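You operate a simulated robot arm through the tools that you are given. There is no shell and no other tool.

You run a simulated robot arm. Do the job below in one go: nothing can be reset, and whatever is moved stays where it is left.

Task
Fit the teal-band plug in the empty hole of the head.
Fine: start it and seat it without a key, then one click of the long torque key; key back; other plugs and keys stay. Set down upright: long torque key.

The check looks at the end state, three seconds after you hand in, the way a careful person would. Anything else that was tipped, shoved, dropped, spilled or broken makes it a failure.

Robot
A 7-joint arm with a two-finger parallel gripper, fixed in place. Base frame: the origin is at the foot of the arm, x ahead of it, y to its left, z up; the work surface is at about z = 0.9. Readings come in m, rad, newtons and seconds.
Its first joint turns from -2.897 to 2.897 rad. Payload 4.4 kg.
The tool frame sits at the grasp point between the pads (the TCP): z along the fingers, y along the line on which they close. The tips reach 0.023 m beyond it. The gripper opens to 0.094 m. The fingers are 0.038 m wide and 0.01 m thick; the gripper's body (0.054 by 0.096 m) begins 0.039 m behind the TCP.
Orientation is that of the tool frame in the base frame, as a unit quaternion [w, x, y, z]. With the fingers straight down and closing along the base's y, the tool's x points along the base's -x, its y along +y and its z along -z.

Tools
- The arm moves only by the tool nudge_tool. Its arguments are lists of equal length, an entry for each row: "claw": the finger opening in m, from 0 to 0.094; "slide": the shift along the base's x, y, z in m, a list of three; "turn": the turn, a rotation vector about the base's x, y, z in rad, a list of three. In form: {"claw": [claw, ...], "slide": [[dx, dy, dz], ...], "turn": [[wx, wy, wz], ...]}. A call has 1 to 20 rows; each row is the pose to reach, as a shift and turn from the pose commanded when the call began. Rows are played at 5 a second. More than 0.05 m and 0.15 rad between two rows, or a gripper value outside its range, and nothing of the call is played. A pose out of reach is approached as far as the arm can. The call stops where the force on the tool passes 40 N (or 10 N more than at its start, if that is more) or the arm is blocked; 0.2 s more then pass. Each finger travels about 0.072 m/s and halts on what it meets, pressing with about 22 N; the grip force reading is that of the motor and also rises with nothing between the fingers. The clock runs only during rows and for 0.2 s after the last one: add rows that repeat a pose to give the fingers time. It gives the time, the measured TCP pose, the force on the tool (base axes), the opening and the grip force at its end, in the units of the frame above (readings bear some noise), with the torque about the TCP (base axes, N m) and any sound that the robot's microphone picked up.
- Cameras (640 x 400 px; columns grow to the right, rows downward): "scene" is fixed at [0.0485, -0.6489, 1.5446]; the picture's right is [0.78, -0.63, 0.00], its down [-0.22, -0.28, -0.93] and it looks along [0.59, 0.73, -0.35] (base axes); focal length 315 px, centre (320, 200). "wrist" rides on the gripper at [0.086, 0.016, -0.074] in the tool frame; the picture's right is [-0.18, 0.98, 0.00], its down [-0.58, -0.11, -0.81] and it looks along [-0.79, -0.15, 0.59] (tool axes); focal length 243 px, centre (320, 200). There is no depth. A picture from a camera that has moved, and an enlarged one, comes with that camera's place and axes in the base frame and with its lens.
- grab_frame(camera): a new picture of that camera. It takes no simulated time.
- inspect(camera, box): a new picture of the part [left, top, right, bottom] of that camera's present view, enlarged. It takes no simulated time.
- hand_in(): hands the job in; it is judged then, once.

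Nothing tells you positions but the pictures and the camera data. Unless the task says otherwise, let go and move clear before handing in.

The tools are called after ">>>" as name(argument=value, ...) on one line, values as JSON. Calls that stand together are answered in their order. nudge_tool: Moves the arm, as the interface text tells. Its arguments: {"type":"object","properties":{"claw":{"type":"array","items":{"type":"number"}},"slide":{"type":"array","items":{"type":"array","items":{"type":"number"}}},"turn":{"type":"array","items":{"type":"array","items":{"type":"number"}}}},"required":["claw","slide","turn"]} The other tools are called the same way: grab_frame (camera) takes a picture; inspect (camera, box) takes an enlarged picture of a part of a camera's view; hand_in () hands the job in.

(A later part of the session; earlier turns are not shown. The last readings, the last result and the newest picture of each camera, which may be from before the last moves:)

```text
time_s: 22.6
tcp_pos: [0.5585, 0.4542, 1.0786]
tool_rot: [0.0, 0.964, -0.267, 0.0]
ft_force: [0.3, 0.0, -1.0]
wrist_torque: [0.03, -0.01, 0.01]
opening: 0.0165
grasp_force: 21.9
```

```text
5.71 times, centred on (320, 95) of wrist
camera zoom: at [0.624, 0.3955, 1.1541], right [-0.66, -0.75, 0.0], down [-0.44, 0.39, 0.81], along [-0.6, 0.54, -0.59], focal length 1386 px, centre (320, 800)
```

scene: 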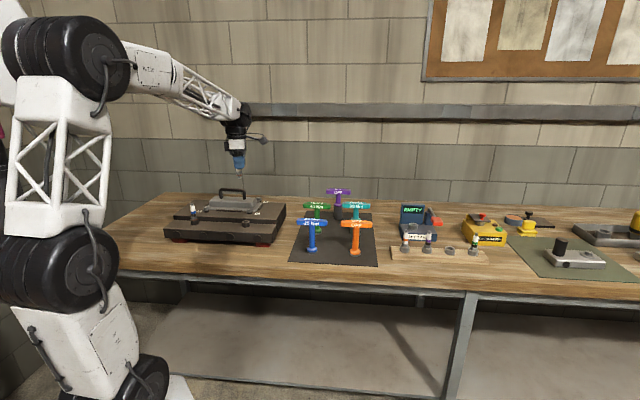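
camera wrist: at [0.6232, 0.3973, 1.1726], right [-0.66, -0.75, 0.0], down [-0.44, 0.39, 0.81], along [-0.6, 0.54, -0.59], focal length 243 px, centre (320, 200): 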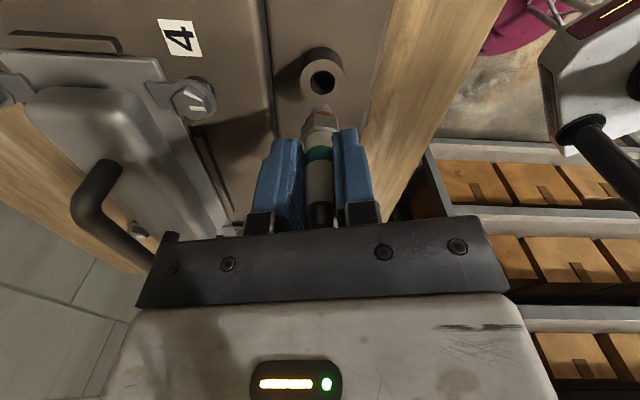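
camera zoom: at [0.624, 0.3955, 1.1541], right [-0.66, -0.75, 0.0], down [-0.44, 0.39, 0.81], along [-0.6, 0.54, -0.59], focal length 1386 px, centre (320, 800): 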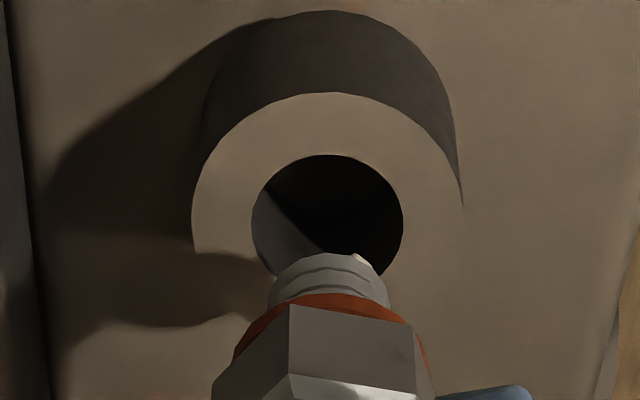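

>>> inspect(camera="scene", box=[238, 208, 254, 220])

>>> inspect(camera="wrist", box=[290, 70, 350, 120])

```text
16.00 times, centred on (246, 214) of scene
camera zoom: at [0.0485, -0.6489, 1.5446], right [0.78, -0.63, 0.0], down [-0.22, -0.28, -0.93], along [0.59, 0.73, -0.35], focal length 5041 px, centre (1504, -24)
```

zoom: 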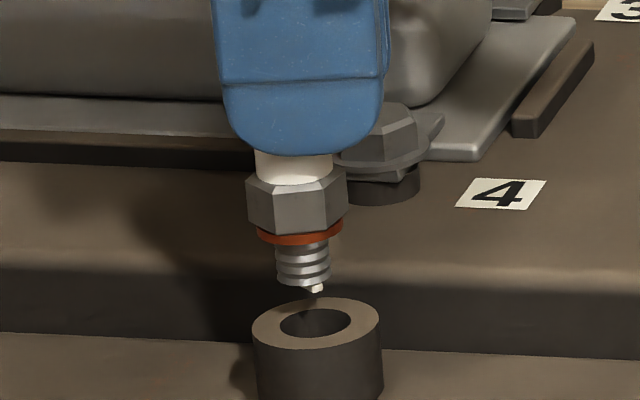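

```text
8.00 times, centred on (320, 95) of wrist
camera zoom: at [0.624, 0.3955, 1.1541], right [-0.66, -0.75, 0.0], down [-0.44, 0.39, 0.81], along [-0.6, 0.54, -0.59], focal length 1941 px, centre (320, 1040)
```

zoom: 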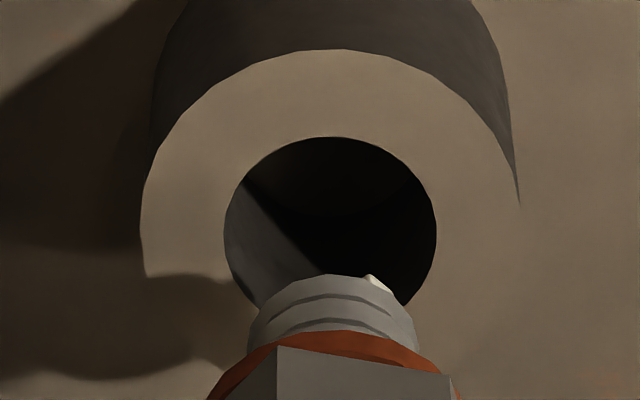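

Both cameras agree on a remaining offset of about (+1.8, -1.5) mm. I'll correct it and lower slowly until the thread enters the collar.

>>> nudge_tool(claw=[0, 0, 0, 0, 0], slide=[[0.0018, -0.0015, 0], [0.0018, -0.0015, -0.004], [0.0018, -0.0015, -0.008], [0.0018, -0.0015, -0.01], [0.0018, -0.0015, -0.01]], turn=[[0, 0, 0], [0, 0, 0], [0, 0, 0], [0, 0, 0], [0, 0, 0]])

>>> inspect(camera="scene", box=[238, 208, 254, 220])

>>> inspect(camera="wrist", box=[290, 70, 350, 120])

```text
time_s: 23.8
tcp_pos: [0.5591, 0.4527, 1.0693]
tool_rot: [0.0, 0.964, -0.267, 0.001]
ft_force: [-0.3, 0.1, -1.0]
wrist_torque: [0.01, 0.02, 0.0]
opening: 0.0164
grasp_force: 22.2
```

```text
16.00 times, centred on (246, 214) of scene
camera zoom: at [0.0485, -0.6489, 1.5446], right [0.78, -0.63, 0.0], down [-0.22, -0.28, -0.93], along [0.59, 0.73, -0.35], focal length 5041 px, centre (1504, -24)
```

zoom: 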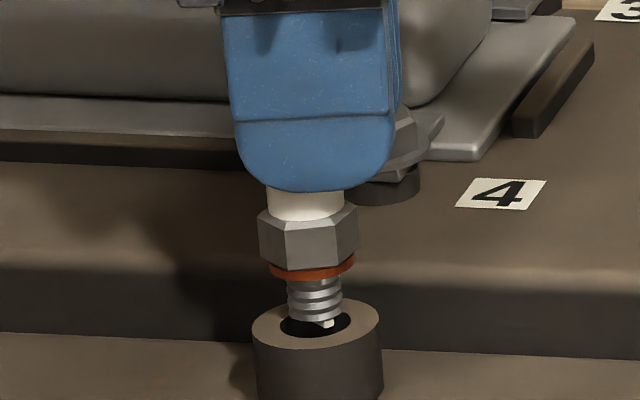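

```text
8.00 times, centred on (320, 95) of wrist
camera zoom: at [0.6255, 0.3939, 1.1443], right [-0.66, -0.75, 0.0], down [-0.44, 0.39, 0.81], along [-0.6, 0.54, -0.59], focal length 1941 px, centre (320, 1040)
```

zoom: 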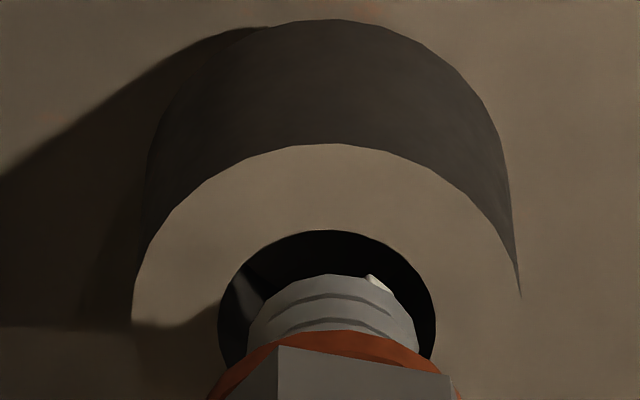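

The thread tip is over the hole and centred in both views. I'll lower it gently into the collar and watch the force.

>>> nudge_tool(claw=[0, 0, 0, 0], slide=[[0.0003, 0.0004, -0.0015], [0.0003, 0.0004, -0.003], [0.0003, 0.0004, -0.0045], [0.0003, 0.0004, -0.0045]], turn=[[0, 0, 0], [0, 0, 0], [0, 0, 0], [0, 0, 0]])

>>> inspect(camera="scene", box=[238, 208, 254, 220])

>>> inspect(camera="wrist", box=[290, 70, 350, 120])

```text
time_s: 24.8
tcp_pos: [0.5594, 0.4534, 1.0645]
tool_rot: [0.0, 0.964, -0.267, 0.0]
ft_force: [-0.4, 0.1, -0.1]
wrist_torque: [-0.01, -0.02, 0.04]
opening: 0.0164
grasp_force: 22.1
```

```text
16.00 times, centred on (246, 214) of scene
camera zoom: at [0.0485, -0.6489, 1.5446], right [0.78, -0.63, 0.0], down [-0.22, -0.28, -0.93], along [0.59, 0.73, -0.35], focal length 5041 px, centre (1504, -24)
```

zoom: 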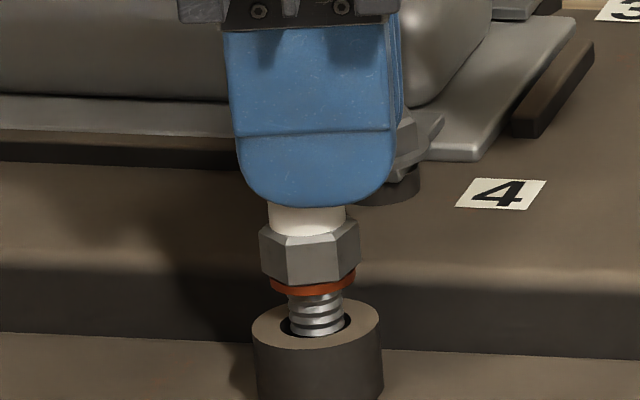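

```text
8.00 times, centred on (320, 95) of wrist
camera zoom: at [0.6255, 0.3939, 1.1402], right [-0.66, -0.75, 0.0], down [-0.44, 0.39, 0.81], along [-0.6, 0.54, -0.59], focal length 1941 px, centre (320, 1040)
```

zoom: 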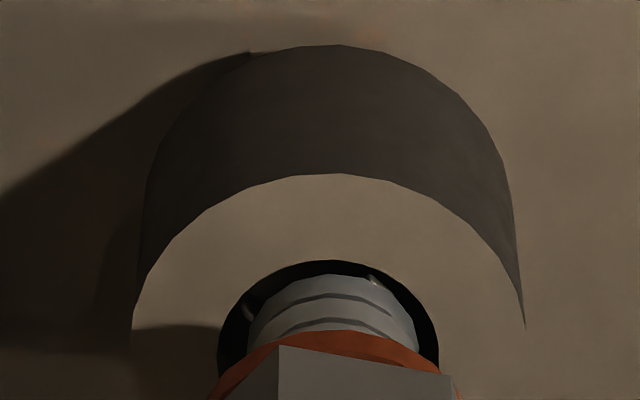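

The thread tip is entering the mouth with no contact force. I'll lower a bit more.

>>> nudge_tool(claw=[0, 0, 0], slide=[[0, 0, -0.0015], [0, 0, -0.003], [0, 0, -0.003]], turn=[[0, 0, 0], [0, 0, 0], [0, 0, 0]])

>>> inspect(camera="scene", box=[238, 208, 254, 220])

>>> inspect(camera="wrist", box=[290, 70, 350, 120])

```text
time_s: 25.6
tcp_pos: [0.5606, 0.4521, 1.061]
tool_rot: [0.001, 0.964, -0.267, -0.001]
ft_force: [-0.3, 0.6, -0.1]
wrist_torque: [-0.02, -0.01, -0.02]
opening: 0.0164
grasp_force: 22.1
```

```text
16.00 times, centred on (246, 214) of scene
camera zoom: at [0.0485, -0.6489, 1.5446], right [0.78, -0.63, 0.0], down [-0.22, -0.28, -0.93], along [0.59, 0.73, -0.35], focal length 5041 px, centre (1504, -24)
```

zoom: 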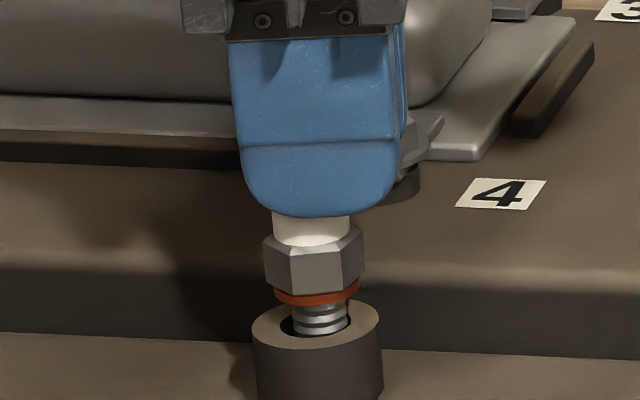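

```text
8.00 times, centred on (320, 95) of wrist
camera zoom: at [0.6262, 0.3936, 1.1373], right [-0.66, -0.75, 0.0], down [-0.44, 0.39, 0.81], along [-0.6, 0.54, -0.59], focal length 1941 px, centre (320, 1040)
```

zoom: 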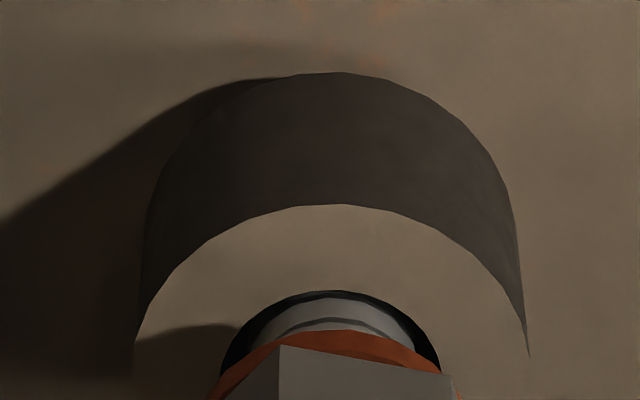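

No resistance yet and the thread is about 4–5 mm in. I'll trim sideways slightly and keep lowering in small steps until it touches.

>>> nudge_tool(claw=[0, 0, 0], slide=[[-0.0004, 0.0004, -0.001], [-0.0004, 0.0004, -0.0025], [-0.0004, 0.0004, -0.0025]], turn=[[0, 0, 0], [0, 0, 0], [0, 0, 0]])

>>> inspect(camera="scene", box=[238, 208, 254, 220])

>>> inspect(camera="wrist", box=[290, 70, 350, 120])

```text
time_s: 26.4
tcp_pos: [0.5598, 0.4533, 1.0593]
tool_rot: [0.0, 0.964, -0.267, 0.001]
ft_force: [0.0, 0.2, -1.1]
wrist_torque: [0.02, -0.01, -0.01]
opening: 0.0166
grasp_force: 22.4
```

```text
16.00 times, centred on (246, 214) of scene
camera zoom: at [0.0485, -0.6489, 1.5446], right [0.78, -0.63, 0.0], down [-0.22, -0.28, -0.93], along [0.59, 0.73, -0.35], focal length 5041 px, centre (1504, -24)
```

zoom: 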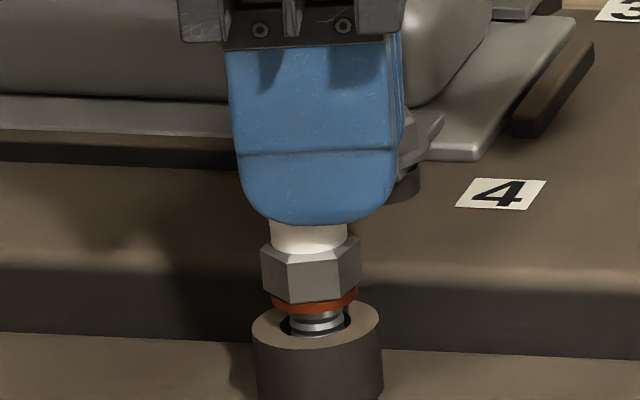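

```text
8.00 times, centred on (320, 95) of wrist
camera zoom: at [0.6258, 0.3945, 1.135], right [-0.66, -0.75, 0.0], down [-0.44, 0.39, 0.81], along [-0.6, 0.54, -0.59], focal length 1941 px, centre (320, 1040)
```

zoom: 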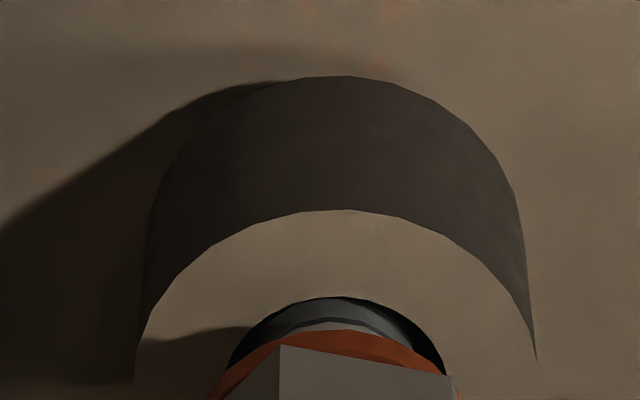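

Still no contact force and well centred. I'll keep lowering in small steps.

>>> nudge_tool(claw=[0, 0, 0, 0], slide=[[0, 0, -0.0007], [0, 0, -0.0014], [0, 0, -0.002], [0, 0, -0.002]], turn=[[0, 0, 0], [0, 0, 0], [0, 0, 0], [0, 0, 0]])

>>> inspect(camera="scene", box=[238, 208, 254, 220])

>>> inspect(camera="wrist", box=[290, 70, 350, 120])

```text
time_s: 27.4
tcp_pos: [0.5597, 0.4532, 1.0572]
tool_rot: [0.001, 0.964, -0.267, 0.001]
ft_force: [0.2, 0.4, -1.5]
wrist_torque: [0.01, 0.01, 0.0]
opening: 0.0161
grasp_force: 22.0
```

```text
16.00 times, centred on (246, 214) of scene
camera zoom: at [0.0485, -0.6489, 1.5446], right [0.78, -0.63, 0.0], down [-0.22, -0.28, -0.93], along [0.59, 0.73, -0.35], focal length 5041 px, centre (1504, -24)
```

zoom: 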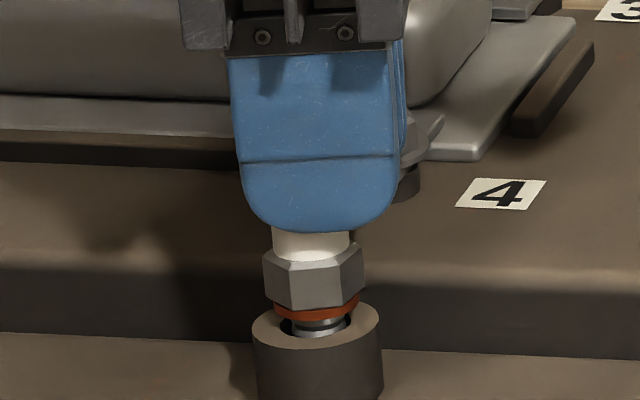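

```text
8.00 times, centred on (320, 95) of wrist
camera zoom: at [0.6262, 0.3945, 1.1329], right [-0.66, -0.75, 0.0], down [-0.44, 0.39, 0.81], along [-0.6, 0.54, -0.59], focal length 1941 px, centre (320, 1040)
```

zoom: 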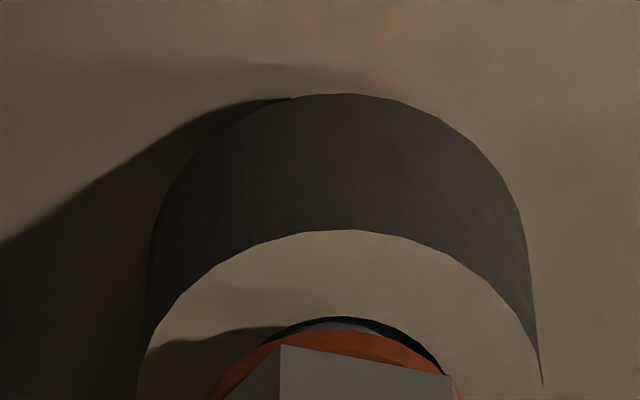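

>>> inspect(camera="scene", box=[182, 196, 206, 230])

>>> nudge_tool(claw=[0, 0, 0, 0], slide=[[0, 0, -0.0005], [0, 0, -0.001], [0, 0, -0.0015], [0, 0, -0.0015]], turn=[[0, 0, 0], [0, 0, 0], [0, 0, 0], [0, 0, 0]])

>>> inspect(camera="scene", box=[238, 208, 254, 220])

```text
11.76 times, centred on (194, 213) of scene
camera zoom: at [0.0485, -0.6489, 1.5446], right [0.78, -0.63, 0.0], down [-0.22, -0.28, -0.93], along [0.59, 0.73, -0.35], focal length 3707 px, centre (1802, 47)
```

zoom: 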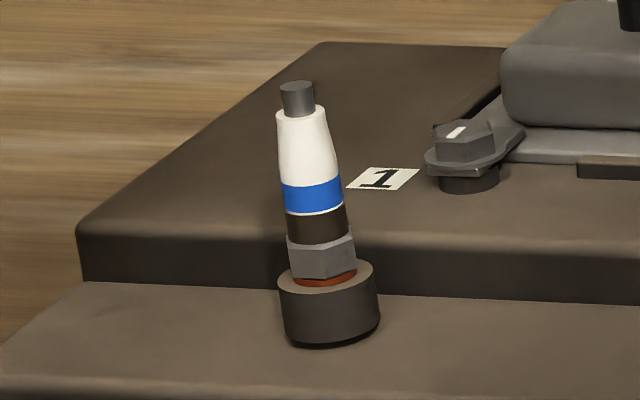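

```text
time_s: 28.4
tcp_pos: [0.56, 0.4533, 1.0548]
tool_rot: [0.0, 0.964, -0.267, 0.0]
ft_force: [0.6, -0.3, -1.1]
wrist_torque: [0.0, 0.0, 0.0]
opening: 0.0163
grasp_force: 22.1
```

```text
16.00 times, centred on (246, 214) of scene
camera zoom: at [0.0485, -0.6489, 1.5446], right [0.78, -0.63, 0.0], down [-0.22, -0.28, -0.93], along [0.59, 0.73, -0.35], focal length 5041 px, centre (1504, -24)
```

zoom: 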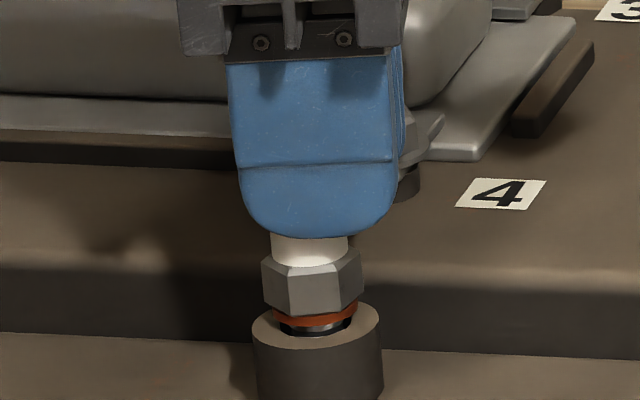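

The seated blue plug shows that the gasket ends up resting on the collar. Mine is about 3 mm above that with no contact yet, so I'll continue in tiny steps.

>>> nudge_tool(claw=[0, 0, 0, 0], slide=[[0, 0, -0.0004], [0, 0, -0.0008], [0, 0, -0.0012], [0, 0, -0.0012]], turn=[[0, 0, 0], [0, 0, 0], [0, 0, 0], [0, 0, 0]])

>>> inspect(camera="scene", box=[238, 208, 254, 220])

>>> inspect(camera="wrist", box=[290, 70, 350, 120])

```text
time_s: 29.4
tcp_pos: [0.5596, 0.4529, 1.0538]
tool_rot: [0.001, 0.964, -0.267, 0.0]
ft_force: [0.3, -0.3, -0.2]
wrist_torque: [-0.03, 0.02, -0.06]
opening: 0.0167
grasp_force: 22.1
```

```text
16.00 times, centred on (246, 214) of scene
camera zoom: at [0.0485, -0.6489, 1.5446], right [0.78, -0.63, 0.0], down [-0.22, -0.28, -0.93], along [0.59, 0.73, -0.35], focal length 5041 px, centre (1504, -24)
```

zoom: 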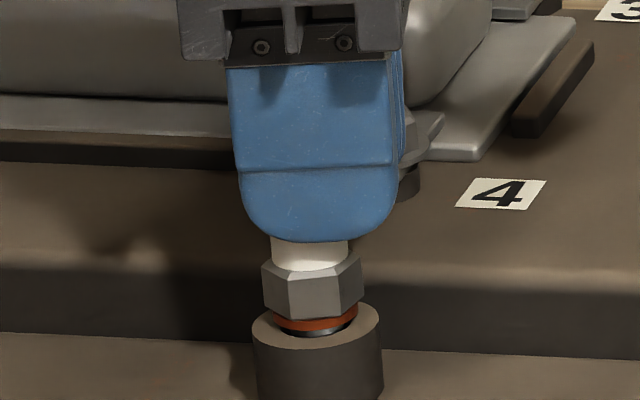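

```text
8.00 times, centred on (320, 95) of wrist
camera zoom: at [0.6257, 0.3947, 1.1303], right [-0.66, -0.75, 0.0], down [-0.44, 0.39, 0.81], along [-0.6, 0.54, -0.59], focal length 1941 px, centre (320, 1040)
```

zoom: 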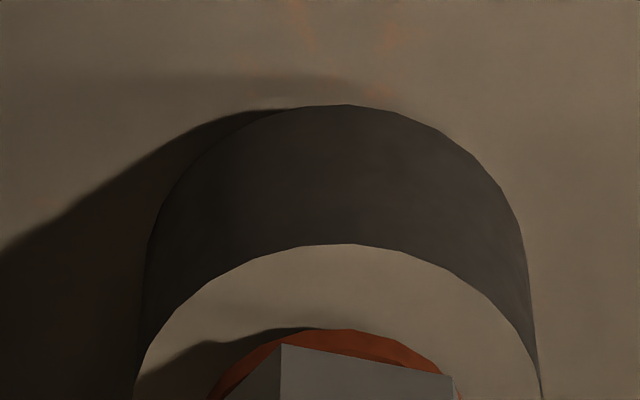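

The vertical force has changed slightly, so it may be starting to touch. I'll lower one more small step.

>>> nudge_tool(claw=[0, 0, 0, 0], slide=[[0, 0, -0.0004], [0, 0, -0.0008], [0, 0, -0.001], [0, 0, -0.001]], turn=[[0, 0, 0], [0, 0, 0], [0, 0, 0], [0, 0, 0]])

>>> inspect(camera="scene", box=[238, 208, 254, 220])

>>> inspect(camera="wrist", box=[260, 80, 380, 240])

```text
time_s: 30.4
tcp_pos: [0.5593, 0.4529, 1.0522]
tool_rot: [0.0, 0.964, -0.268, 0.0]
ft_force: [0.1, -0.1, -0.4]
wrist_torque: [0.01, 0.01, 0.05]
opening: 0.0163
grasp_force: 22.5
```

```text
16.00 times, centred on (246, 214) of scene
camera zoom: at [0.0485, -0.6489, 1.5446], right [0.78, -0.63, 0.0], down [-0.22, -0.28, -0.93], along [0.59, 0.73, -0.35], focal length 5041 px, centre (1504, -24)
```

zoom: 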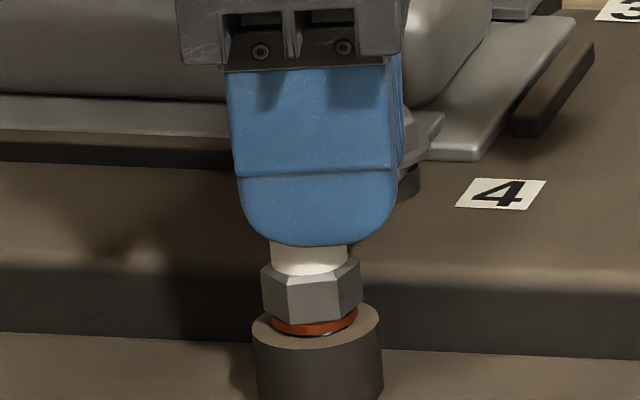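

```text
2.50 times, centred on (320, 160) of wrist
camera zoom: at [0.6253, 0.3944, 1.1293], right [-0.66, -0.75, 0.0], down [-0.44, 0.39, 0.81], along [-0.6, 0.54, -0.59], focal length 606 px, centre (320, 300)
```

zoom: 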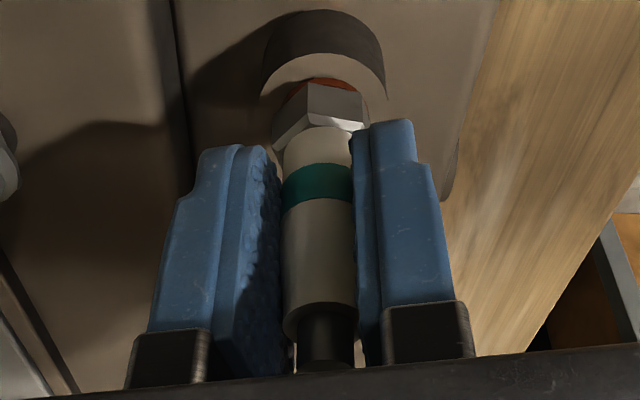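

The gasket is about 1.5 mm off the collar with still no contact. I'll continue slowly.

>>> nudge_tool(claw=[0, 0, 0, 0], slide=[[0, 0, -0.0003], [0, 0, -0.0006], [0, 0, -0.001], [0, 0, -0.001]], turn=[[0, 0, 0], [0, 0, 0], [0, 0, 0], [0, 0, 0]])

>>> inspect(camera="scene", box=[238, 208, 254, 220])

```text
time_s: 31.4
tcp_pos: [0.5594, 0.4542, 1.0527]
tool_rot: [0.0, 0.963, -0.268, 0.0]
ft_force: [-0.2, 0.4, -1.2]
wrist_torque: [0.03, -0.01, 0.01]
opening: 0.0164
grasp_force: 22.2
```

```text
16.00 times, centred on (246, 214) of scene
camera zoom: at [0.0485, -0.6489, 1.5446], right [0.78, -0.63, 0.0], down [-0.22, -0.28, -0.93], along [0.59, 0.73, -0.35], focal length 5041 px, centre (1504, -24)
```

zoom: 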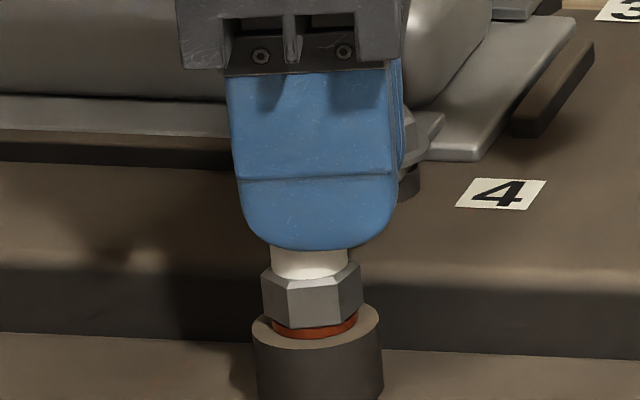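

>>> nudge_tool(claw=[0, 0, 0, 0], slide=[[0, 0, -0.0003], [0, 0, -0.0006], [0, 0, -0.0008], [0, 0, -0.0008]], turn=[[0, 0, 0], [0, 0, 0], [0, 0, 0], [0, 0, 0]])

>>> inspect(camera="scene", box=[238, 208, 254, 220])

```text
time_s: 32.4
tcp_pos: [0.56, 0.4527, 1.0516]
tool_rot: [0.0, 0.963, -0.268, 0.0]
ft_force: [0.4, -0.5, -1.3]
wrist_torque: [0.02, -0.01, 0.04]
opening: 0.0165
grasp_force: 22.3
```

```text
16.00 times, centred on (246, 214) of scene
camera zoom: at [0.0485, -0.6489, 1.5446], right [0.78, -0.63, 0.0], down [-0.22, -0.28, -0.93], along [0.59, 0.73, -0.35], focal length 5041 px, centre (1504, -24)
```

zoom: 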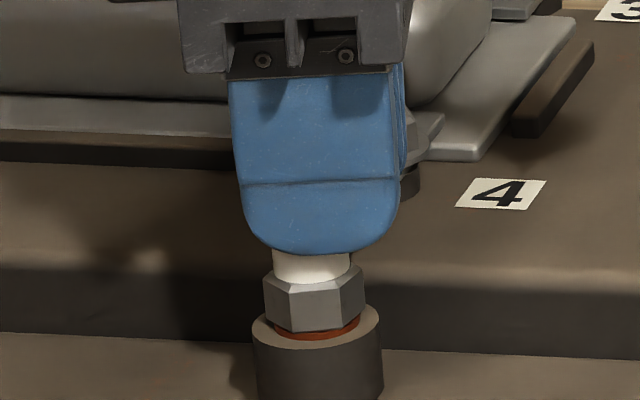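

>>> inspect(camera="scene", box=[186, 212, 202, 224])

>>> inspect(camera="scene", box=[241, 211, 253, 220])

```text
16.00 times, centred on (194, 218) of scene
camera zoom: at [0.0485, -0.6489, 1.5446], right [0.78, -0.63, 0.0], down [-0.22, -0.28, -0.93], along [0.59, 0.73, -0.35], focal length 5041 px, centre (2336, -88)
```

zoom: 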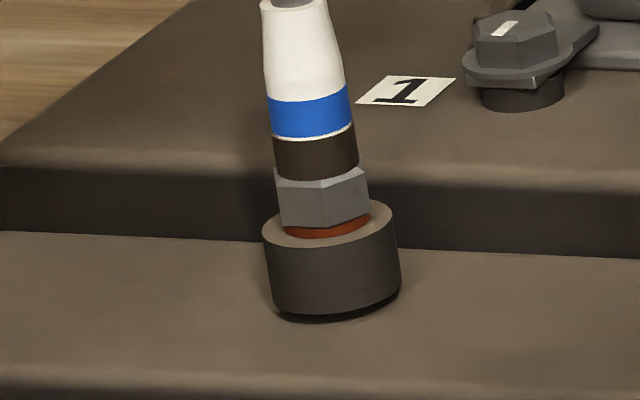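

```text
16.00 times, centred on (247, 216) of scene
camera zoom: at [0.0485, -0.6489, 1.5446], right [0.78, -0.63, 0.0], down [-0.22, -0.28, -0.93], along [0.59, 0.73, -0.35], focal length 5041 px, centre (1488, -48)
```

zoom: 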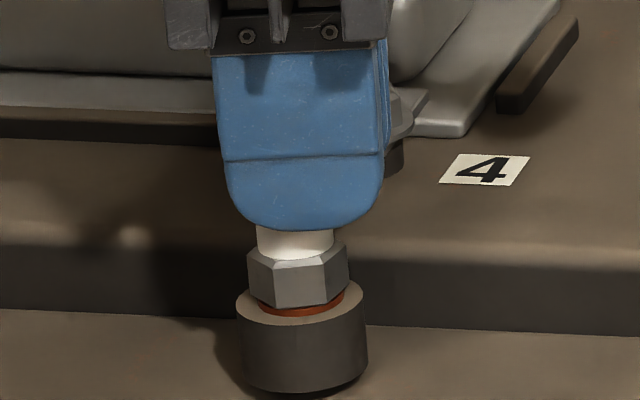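

My plug is now at nearly the same height as the seated blue one. I'll touch it down fully before turning.

>>> nudge_tool(claw=[0, 0, 0, 0], slide=[[-0.0002, 0.0002, -0.0003], [-0.0003, 0.0003, -0.0006], [-0.0003, 0.0003, -0.0008], [-0.0003, 0.0003, -0.0008]], turn=[[0, 0, 0], [0, 0, 0], [0, 0, 0], [0, 0, 0]])

>>> inspect(camera="scene", box=[241, 211, 253, 220])

```text
time_s: 33.4
tcp_pos: [0.559, 0.4549, 1.0506]
tool_rot: [-0.001, 0.964, -0.267, 0.0]
ft_force: [-0.2, 0.2, -0.9]
wrist_torque: [-0.02, 0.0, 0.0]
opening: 0.0165
grasp_force: 21.7
```

```text
16.00 times, centred on (247, 216) of scene
camera zoom: at [0.0485, -0.6489, 1.5446], right [0.78, -0.63, 0.0], down [-0.22, -0.28, -0.93], along [0.59, 0.73, -0.35], focal length 5041 px, centre (1488, -48)
```

zoom: 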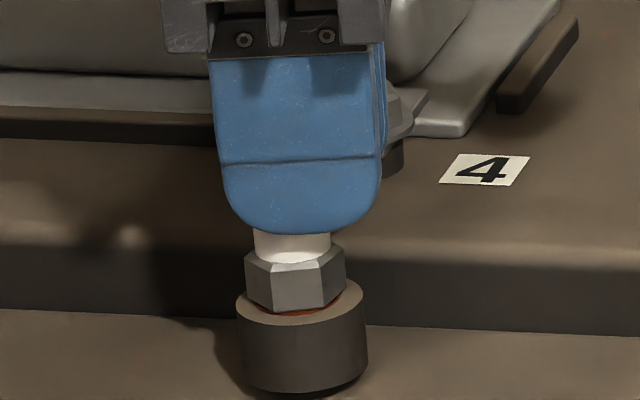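

There's still no contact, and the hex is now slightly lower than the seated blue one, so pushing alone doesn't engage anything. I'll back up until only the thread tip is in the hole, then turn clockwise and see if it catches.

>>> nudge_tool(claw=[0, 0, 0, 0, 0, 0], slide=[[0, 0, 0.002], [0, 0, 0.004], [0, 0, 0.006], [0, 0, 0.008], [0, 0, 0.0095], [0, 0, 0.0095]], turn=[[0, 0, 0], [0, 0, 0], [0, 0, 0], [0, 0, 0], [0, 0, 0], [0, 0, 0]])

>>> inspect(camera="scene", box=[241, 211, 253, 220])

>>> inspect(camera="wrist", box=[290, 70, 350, 120])

```text
time_s: 34.8
tcp_pos: [0.5597, 0.4536, 1.0585]
tool_rot: [0.001, 0.963, -0.268, 0.0]
ft_force: [-0.6, -0.4, -1.0]
wrist_torque: [-0.01, -0.02, 0.02]
opening: 0.0163
grasp_force: 22.3
```

```text
16.00 times, centred on (247, 216) of scene
camera zoom: at [0.0485, -0.6489, 1.5446], right [0.78, -0.63, 0.0], down [-0.22, -0.28, -0.93], along [0.59, 0.73, -0.35], focal length 5041 px, centre (1488, -48)
```

zoom: 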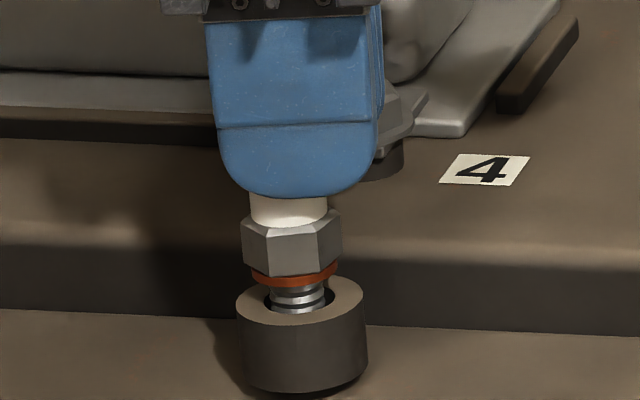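

```text
8.00 times, centred on (320, 95) of wrist
camera zoom: at [0.6251, 0.3952, 1.1358], right [-0.66, -0.75, 0.0], down [-0.44, 0.39, 0.81], along [-0.6, 0.54, -0.59], focal length 1941 px, centre (320, 1040)
```

zoom: 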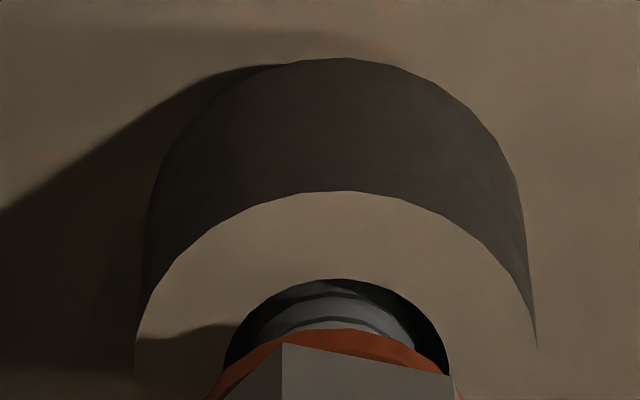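

It's centred with about 6 mm of thread in the hole. I'll turn clockwise at constant height and watch force and torque.

>>> nudge_tool(claw=[0, 0, 0, 0, 0, 0, 0], slide=[[0.0003, -0.0002, 0], [0.0003, -0.0002, 0], [0.0003, -0.0002, 0], [0.0003, -0.0002, 0], [0.0003, -0.0002, 0], [0.0003, -0.0002, 0], [0.0003, -0.0002, 0]], turn=[[0, 0, -0.12], [0, 0, -0.24], [0, 0, -0.36], [0, 0, -0.48], [0, 0, -0.6], [0, 0, -0.75], [0, 0, -0.75]])

>>> inspect(camera="scene", box=[241, 211, 253, 220])

>>> inspect(camera="wrist", box=[290, 70, 350, 120])

```text
time_s: 35.6
tcp_pos: [0.558, 0.4517, 1.0603]
tool_rot: [0.003, 0.905, -0.425, -0.001]
ft_force: [-9.6, -12.1, 6.2]
wrist_torque: [-0.12, 0.4, 0.06]
opening: 0.0162
grasp_force: 22.0
stopped in row 4: the force on the tool passed its limit at 44 N (the readings are from after the stop); the commanded pose is now the measured one
```

```text
16.00 times, centred on (247, 216) of scene
camera zoom: at [0.0485, -0.6489, 1.5446], right [0.78, -0.63, 0.0], down [-0.22, -0.28, -0.93], along [0.59, 0.73, -0.35], focal length 5041 px, centre (1488, -48)
```

zoom: 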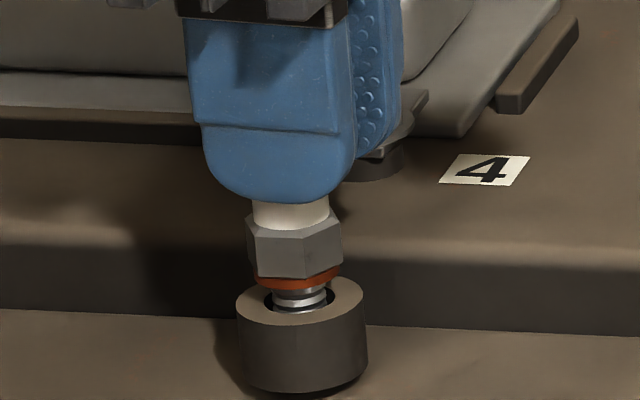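

```text
8.00 times, centred on (320, 95) of wrist
camera zoom: at [0.6014, 0.3753, 1.1353], right [-0.87, -0.49, 0.0], down [-0.28, 0.52, 0.81], along [-0.39, 0.7, -0.59], focal length 1941 px, centre (320, 1040)
```

zoom: 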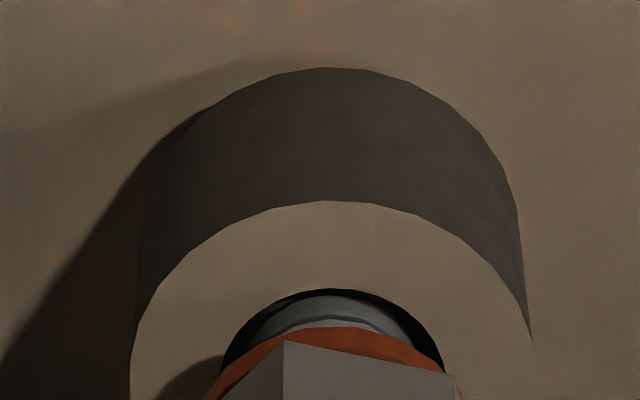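

Something caught: a sideways force rose and the tool was drawn about 2 mm toward the hole axis. I'll hold still and read the settled forces.

>>> nudge_tool(claw=[0, 0, 0], slide=[[0, 0, 0], [0, 0, 0], [0, 0, 0]], turn=[[0, 0, 0], [0, 0, 0], [0, 0, 0]])

>>> inspect(camera="wrist", box=[240, 60, 400, 240])

>>> grab_frame(camera="scene")

```text
time_s: 36.4
tcp_pos: [0.5594, 0.452, 1.0592]
tool_rot: [0.002, 0.905, -0.425, -0.001]
ft_force: [-17.8, -19.2, 7.1]
wrist_torque: [-0.42, 0.42, 0.13]
opening: 0.0161
grasp_force: 21.8
```

```text
2.22 times, centred on (320, 150) of wrist
camera zoom: at [0.6014, 0.3753, 1.1352], right [-0.87, -0.49, 0.0], down [-0.28, 0.52, 0.81], along [-0.39, 0.7, -0.59], focal length 539 px, centre (320, 311)
```

zoom: 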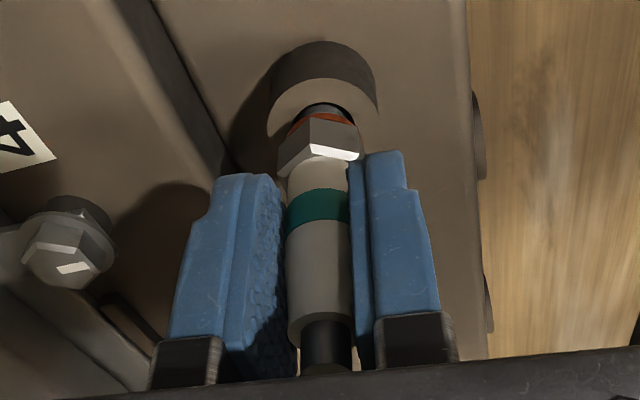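

```text
taken
```

scene: 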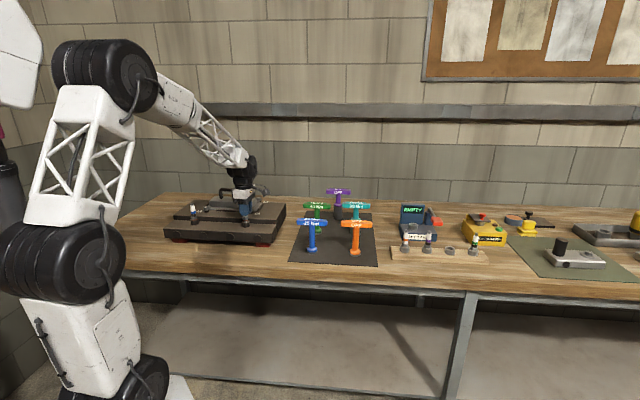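

The hole is pulling the plug toward -x/-y with about 26 N, so my tool is slightly off the thread axis. I'll ease the tool that way and re-read the force.

>>> nudge_tool(claw=[0, 0, 0, 0], slide=[[-0.0004, -0.0004, 0], [-0.0008, -0.0008, 0], [-0.0008, -0.0008, 0], [-0.0008, -0.0008, 0]], turn=[[0, 0, 0], [0, 0, 0], [0, 0, 0], [0, 0, 0]])

```text
time_s: 37.4
tcp_pos: [0.558, 0.4517, 1.0594]
tool_rot: [0.001, 0.905, -0.425, -0.001]
ft_force: [-0.6, 9.0, 1.6]
wrist_torque: [0.4, 0.11, -0.06]
opening: 0.0162
grasp_force: 22.1
```

That freed most of it. The stiffness is about 25–35 N/mm, and y is now a quarter millimetre too far. I'll trim that and turn a little further clockwise.

>>> nudge_tool(claw=[0, 0, 0, 0, 0], slide=[[0, 0.00025, 0], [0, 0.00025, 0], [0, 0.00025, 0], [0, 0.00025, 0], [0, 0.00025, 0]], turn=[[0, 0, 0], [0, 0, -0.1], [0, 0, -0.2], [0, 0, -0.3], [0, 0, -0.3]])

>>> inspect(camera="scene", box=[241, 211, 253, 220])

>>> inspect(camera="wrist", box=[290, 70, 350, 120])

```text
time_s: 38.6
tcp_pos: [0.5585, 0.4521, 1.0583]
tool_rot: [0.002, 0.831, -0.557, -0.001]
ft_force: [-30.6, -3.2, 0.6]
wrist_torque: [-0.12, 0.62, 0.13]
opening: 0.0163
grasp_force: 22.0
```

```text
16.00 times, centred on (247, 216) of scene
camera zoom: at [0.0485, -0.6489, 1.5446], right [0.78, -0.63, 0.0], down [-0.22, -0.28, -0.93], along [0.59, 0.73, -0.35], focal length 5041 px, centre (1488, -48)
```

zoom: 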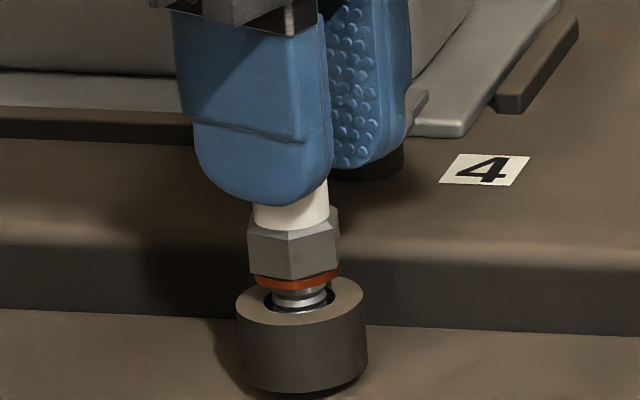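

```text
8.00 times, centred on (320, 95) of wrist
camera zoom: at [0.5757, 0.3651, 1.1352], right [-0.98, -0.2, 0.01], down [-0.12, 0.58, 0.81], along [-0.17, 0.79, -0.59], focal length 1941 px, centre (320, 1040)
```

zoom: 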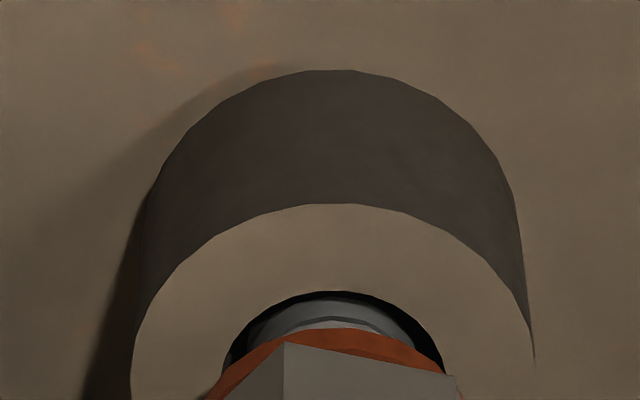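

The plug turns with the gripper, and the force along the closing axis means the plug sits about 3.5 mm off the TCP along the pads, so it orbits as I turn. I'll relieve the force and keep turning about the plug's own axis.

>>> nudge_tool(claw=[0, 0, 0, 0, 0, 0, 0], slide=[[-0.0005, -0.0002, 0], [-0.001, -0.0004, 0], [-0.0014, -0.00054, 0], [-0.00181, -0.00062, 0], [-0.00223, -0.00066, 0], [-0.00265, -0.00065, 0], [-0.00265, -0.00065, 0]], turn=[[0, 0, 0], [0, 0, 0], [0, 0, -0.12], [0, 0, -0.24], [0, 0, -0.36], [0, 0, -0.48], [0, 0, -0.48]])

>>> inspect(camera="scene", box=[241, 211, 253, 220])

>>> inspect(camera="wrist", box=[290, 70, 350, 120])

```text
time_s: 40.2
tcp_pos: [0.5555, 0.4525, 1.0591]
tool_rot: [-0.002, -0.675, 0.738, 0.001]
ft_force: [-31.0, -9.0, -9.7]
wrist_torque: [-0.28, 0.59, 0.16]
opening: 0.0166
grasp_force: 22.2
```

```text
16.00 times, centred on (247, 216) of scene
camera zoom: at [0.0485, -0.6489, 1.5446], right [0.78, -0.63, 0.0], down [-0.22, -0.28, -0.93], along [0.59, 0.73, -0.35], focal length 5041 px, centre (1488, -48)
```

zoom: 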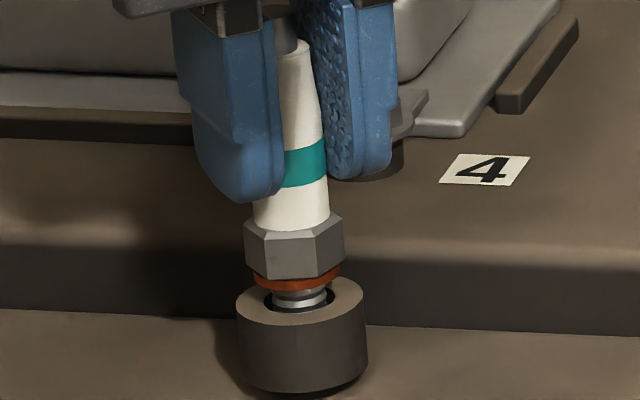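

```text
8.00 times, centred on (320, 95) of wrist
camera zoom: at [0.5313, 0.3665, 1.1354], right [-0.96, 0.27, 0.0], down [0.16, 0.57, 0.81], along [0.22, 0.78, -0.59], focal length 1941 px, centre (320, 1040)
```

zoom: 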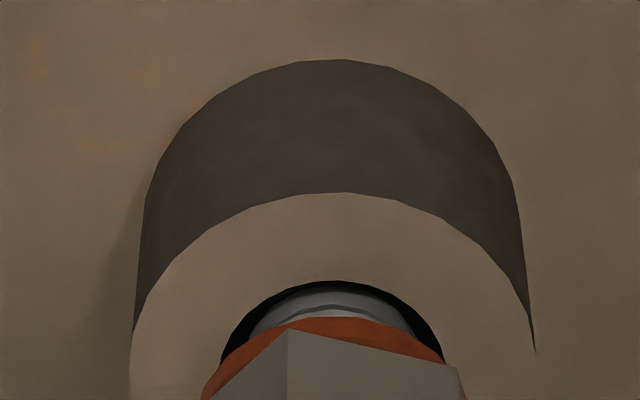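

The vertical force is now -10 N, so the thread is pulling the plug down and has engaged. I'll relieve the side load, follow down a little and keep turning about the thread axis near (0.555, 0.456).

>>> nudge_tool(claw=[0, 0, 0, 0, 0, 0, 0, 0], slide=[[-0.0005, 0.0001, -0.0002], [-0.00105, 0.0001, -0.0003], [-0.00158, 0.00018, -0.0003], [-0.0021, 0.00032, -0.0004], [-0.00261, 0.00053, -0.0004], [-0.00308, 0.00079, -0.0005], [-0.00351, 0.00111, -0.0006], [-0.00351, 0.00111, -0.0006]], turn=[[0, 0, 0], [0, 0, 0], [0, 0, -0.12], [0, 0, -0.24], [0, 0, -0.36], [0, 0, -0.48], [0, 0, -0.6], [0, 0, -0.6]])

>>> inspect(camera="scene", box=[241, 211, 253, 220])

>>> inspect(camera="wrist", box=[260, 80, 380, 240])

```text
time_s: 42.0
tcp_pos: [0.552, 0.4517, 1.0596]
tool_rot: [-0.001, -0.427, 0.904, 0.002]
ft_force: [4.6, 5.4, -8.8]
wrist_torque: [0.36, -0.3, -0.01]
opening: 0.0161
grasp_force: 22.1
```

```text
16.00 times, centred on (247, 216) of scene
camera zoom: at [0.0485, -0.6489, 1.5446], right [0.78, -0.63, 0.0], down [-0.22, -0.28, -0.93], along [0.59, 0.73, -0.35], focal length 5041 px, centre (1488, -48)
```

zoom: 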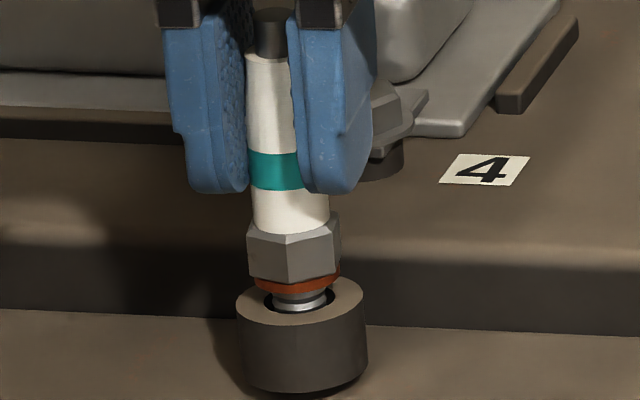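

```text
2.50 times, centred on (320, 160) of wrist
camera zoom: at [0.4847, 0.3957, 1.1347], right [-0.64, 0.77, 0.0], down [0.46, 0.38, 0.81], along [0.62, 0.52, -0.59], focal length 606 px, centre (320, 300)
```

zoom: 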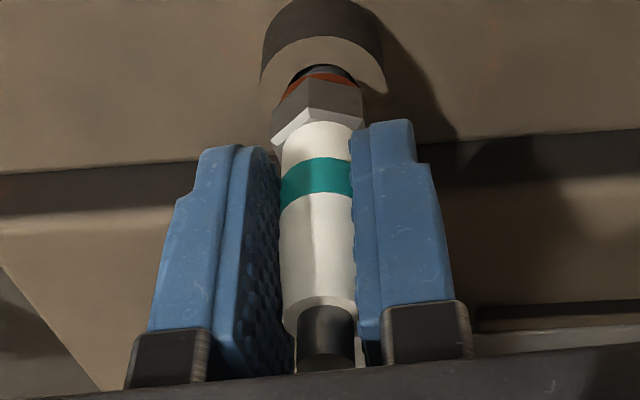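

The side load is nearly gone, so the axis estimate is good. I'll continue the clockwise stroke around the thread axis, following down about 0.5 mm per radian.

>>> nudge_tool(claw=[0, 0, 0, 0, 0, 0, 0, 0], slide=[[0, 0, -0.0003], [-0.00041, 0.00038, -0.00036], [-0.00077, 0.00082, -0.00042], [-0.00108, 0.00129, -0.00049], [-0.00132, 0.0018, -0.00055], [-0.0015, 0.00233, -0.00061], [-0.0016, 0.00288, -0.00067], [-0.0016, 0.00288, -0.00067]], turn=[[0, 0, 0], [0, 0, -0.125], [0, 0, -0.25], [0, 0, -0.375], [0, 0, -0.5], [0, 0, -0.625], [0, 0, -0.75], [0, 0, -0.75]])

>>> inspect(camera="scene", box=[241, 211, 253, 220])

>>> inspect(camera="wrist", box=[260, 80, 380, 240])

```text
time_s: 43.8
tcp_pos: [0.5505, 0.4557, 1.0569]
tool_rot: [-0.001, -0.065, 0.998, 0.001]
ft_force: [-10.5, -0.7, -1.2]
wrist_torque: [-0.02, 0.56, -0.02]
opening: 0.0162
grasp_force: 21.9
```

```text
16.00 times, centred on (247, 216) of scene
camera zoom: at [0.0485, -0.6489, 1.5446], right [0.78, -0.63, 0.0], down [-0.22, -0.28, -0.93], along [0.59, 0.73, -0.35], focal length 5041 px, centre (1488, -48)
```

zoom: 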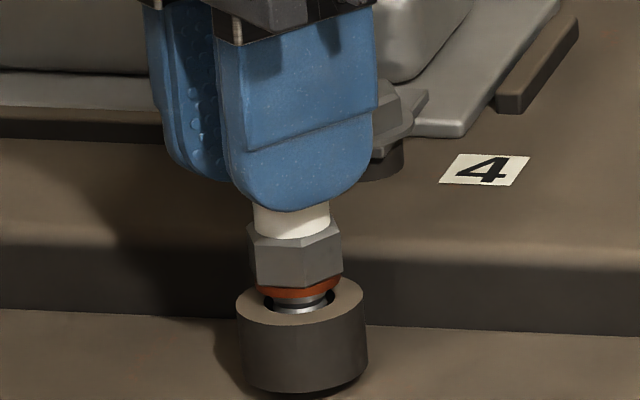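

```text
2.50 times, centred on (320, 160) of wrist
camera zoom: at [0.4626, 0.4596, 1.1336], right [0.05, 1.0, 0.0], down [0.59, -0.03, 0.81], along [0.8, -0.04, -0.59], focal length 606 px, centre (320, 300)
```

zoom: 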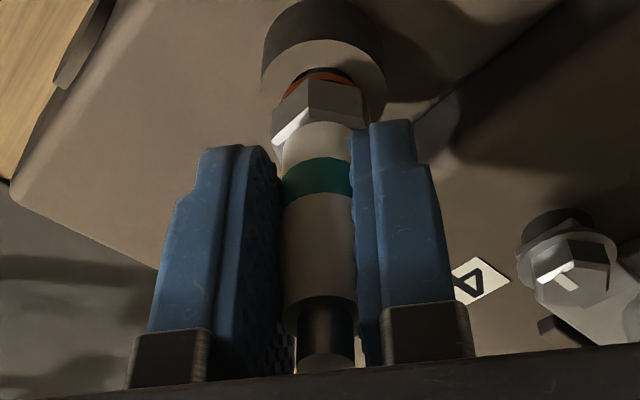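

Forces are low and the gasket is descending. I'll continue the stroke.

>>> nudge_tool(claw=[0, 0, 0, 0, 0, 0, 0], slide=[[-4e-05, 0.00056, -6e-05], [-1e-05, 0.00112, -0.00012], [9e-05, 0.00168, -0.00019], [0.00026, 0.00221, -0.00025], [0.00049, 0.00273, -0.00031], [0.00079, 0.0032, -0.0004], [0.00079, 0.0032, -0.0004]], turn=[[0, 0, -0.125], [0, 0, -0.25], [0, 0, -0.375], [0, 0, -0.5], [0, 0, -0.625], [0, 0, -0.75], [0, 0, -0.75]])

>>> inspect(camera="scene", box=[241, 211, 253, 220])

>>> grab_frame(camera="wrist")

>>> inspect(camera="scene", box=[190, 130, 310, 230])

```text
time_s: 45.4
tcp_pos: [0.5518, 0.4591, 1.0575]
tool_rot: [0.0, 0.304, 0.953, 0.001]
ft_force: [-6.0, -2.6, -12.8]
wrist_torque: [-0.09, 0.13, -0.02]
opening: 0.0163
grasp_force: 21.5
```

```text
16.00 times, centred on (247, 216) of scene
camera zoom: at [0.0485, -0.6489, 1.5446], right [0.78, -0.63, 0.0], down [-0.22, -0.28, -0.93], along [0.59, 0.73, -0.35], focal length 5041 px, centre (1488, -48)
```

zoom: 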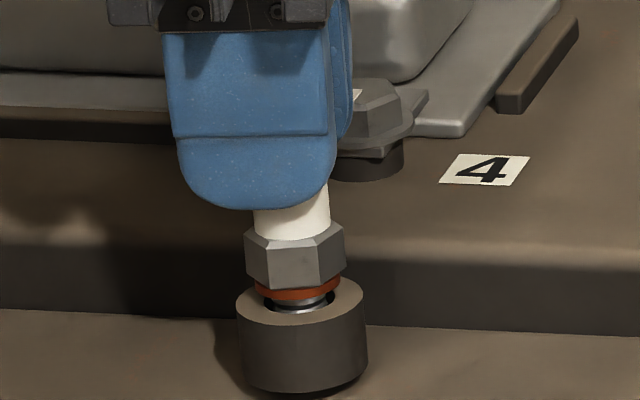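

```text
taken
camera wrist: at [0.4902, 0.5215, 1.1333], right [0.72, 0.69, 0.0], down [0.41, -0.43, 0.81], along [0.56, -0.58, -0.59], focal length 243 px, centre (320, 200)
```

wrist: 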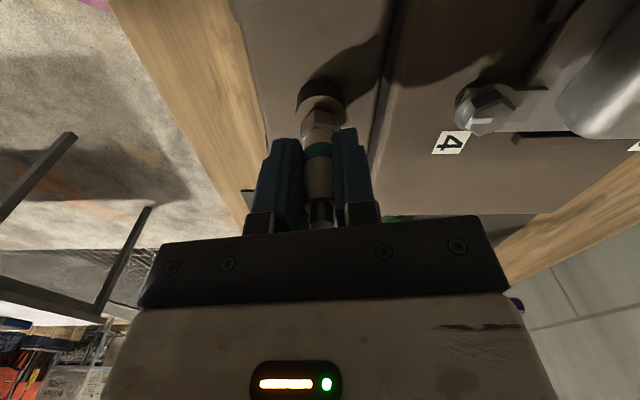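

```text
4.00 times, centred on (250, 180) of scene
camera zoom: at [0.0485, -0.6489, 1.5446], right [0.78, -0.63, 0.0], down [-0.22, -0.28, -0.93], along [0.59, 0.73, -0.35], focal length 1260 px, centre (600, 280)
```

zoom: 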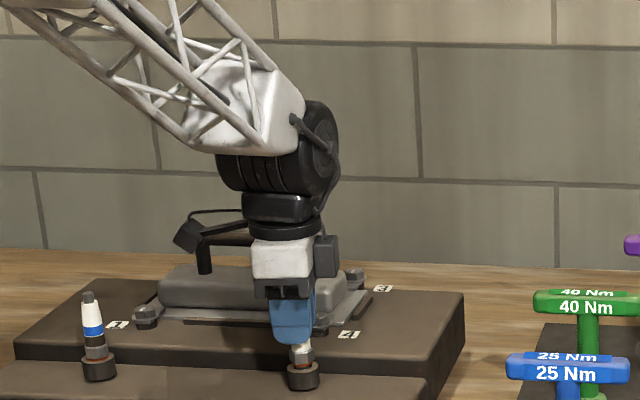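

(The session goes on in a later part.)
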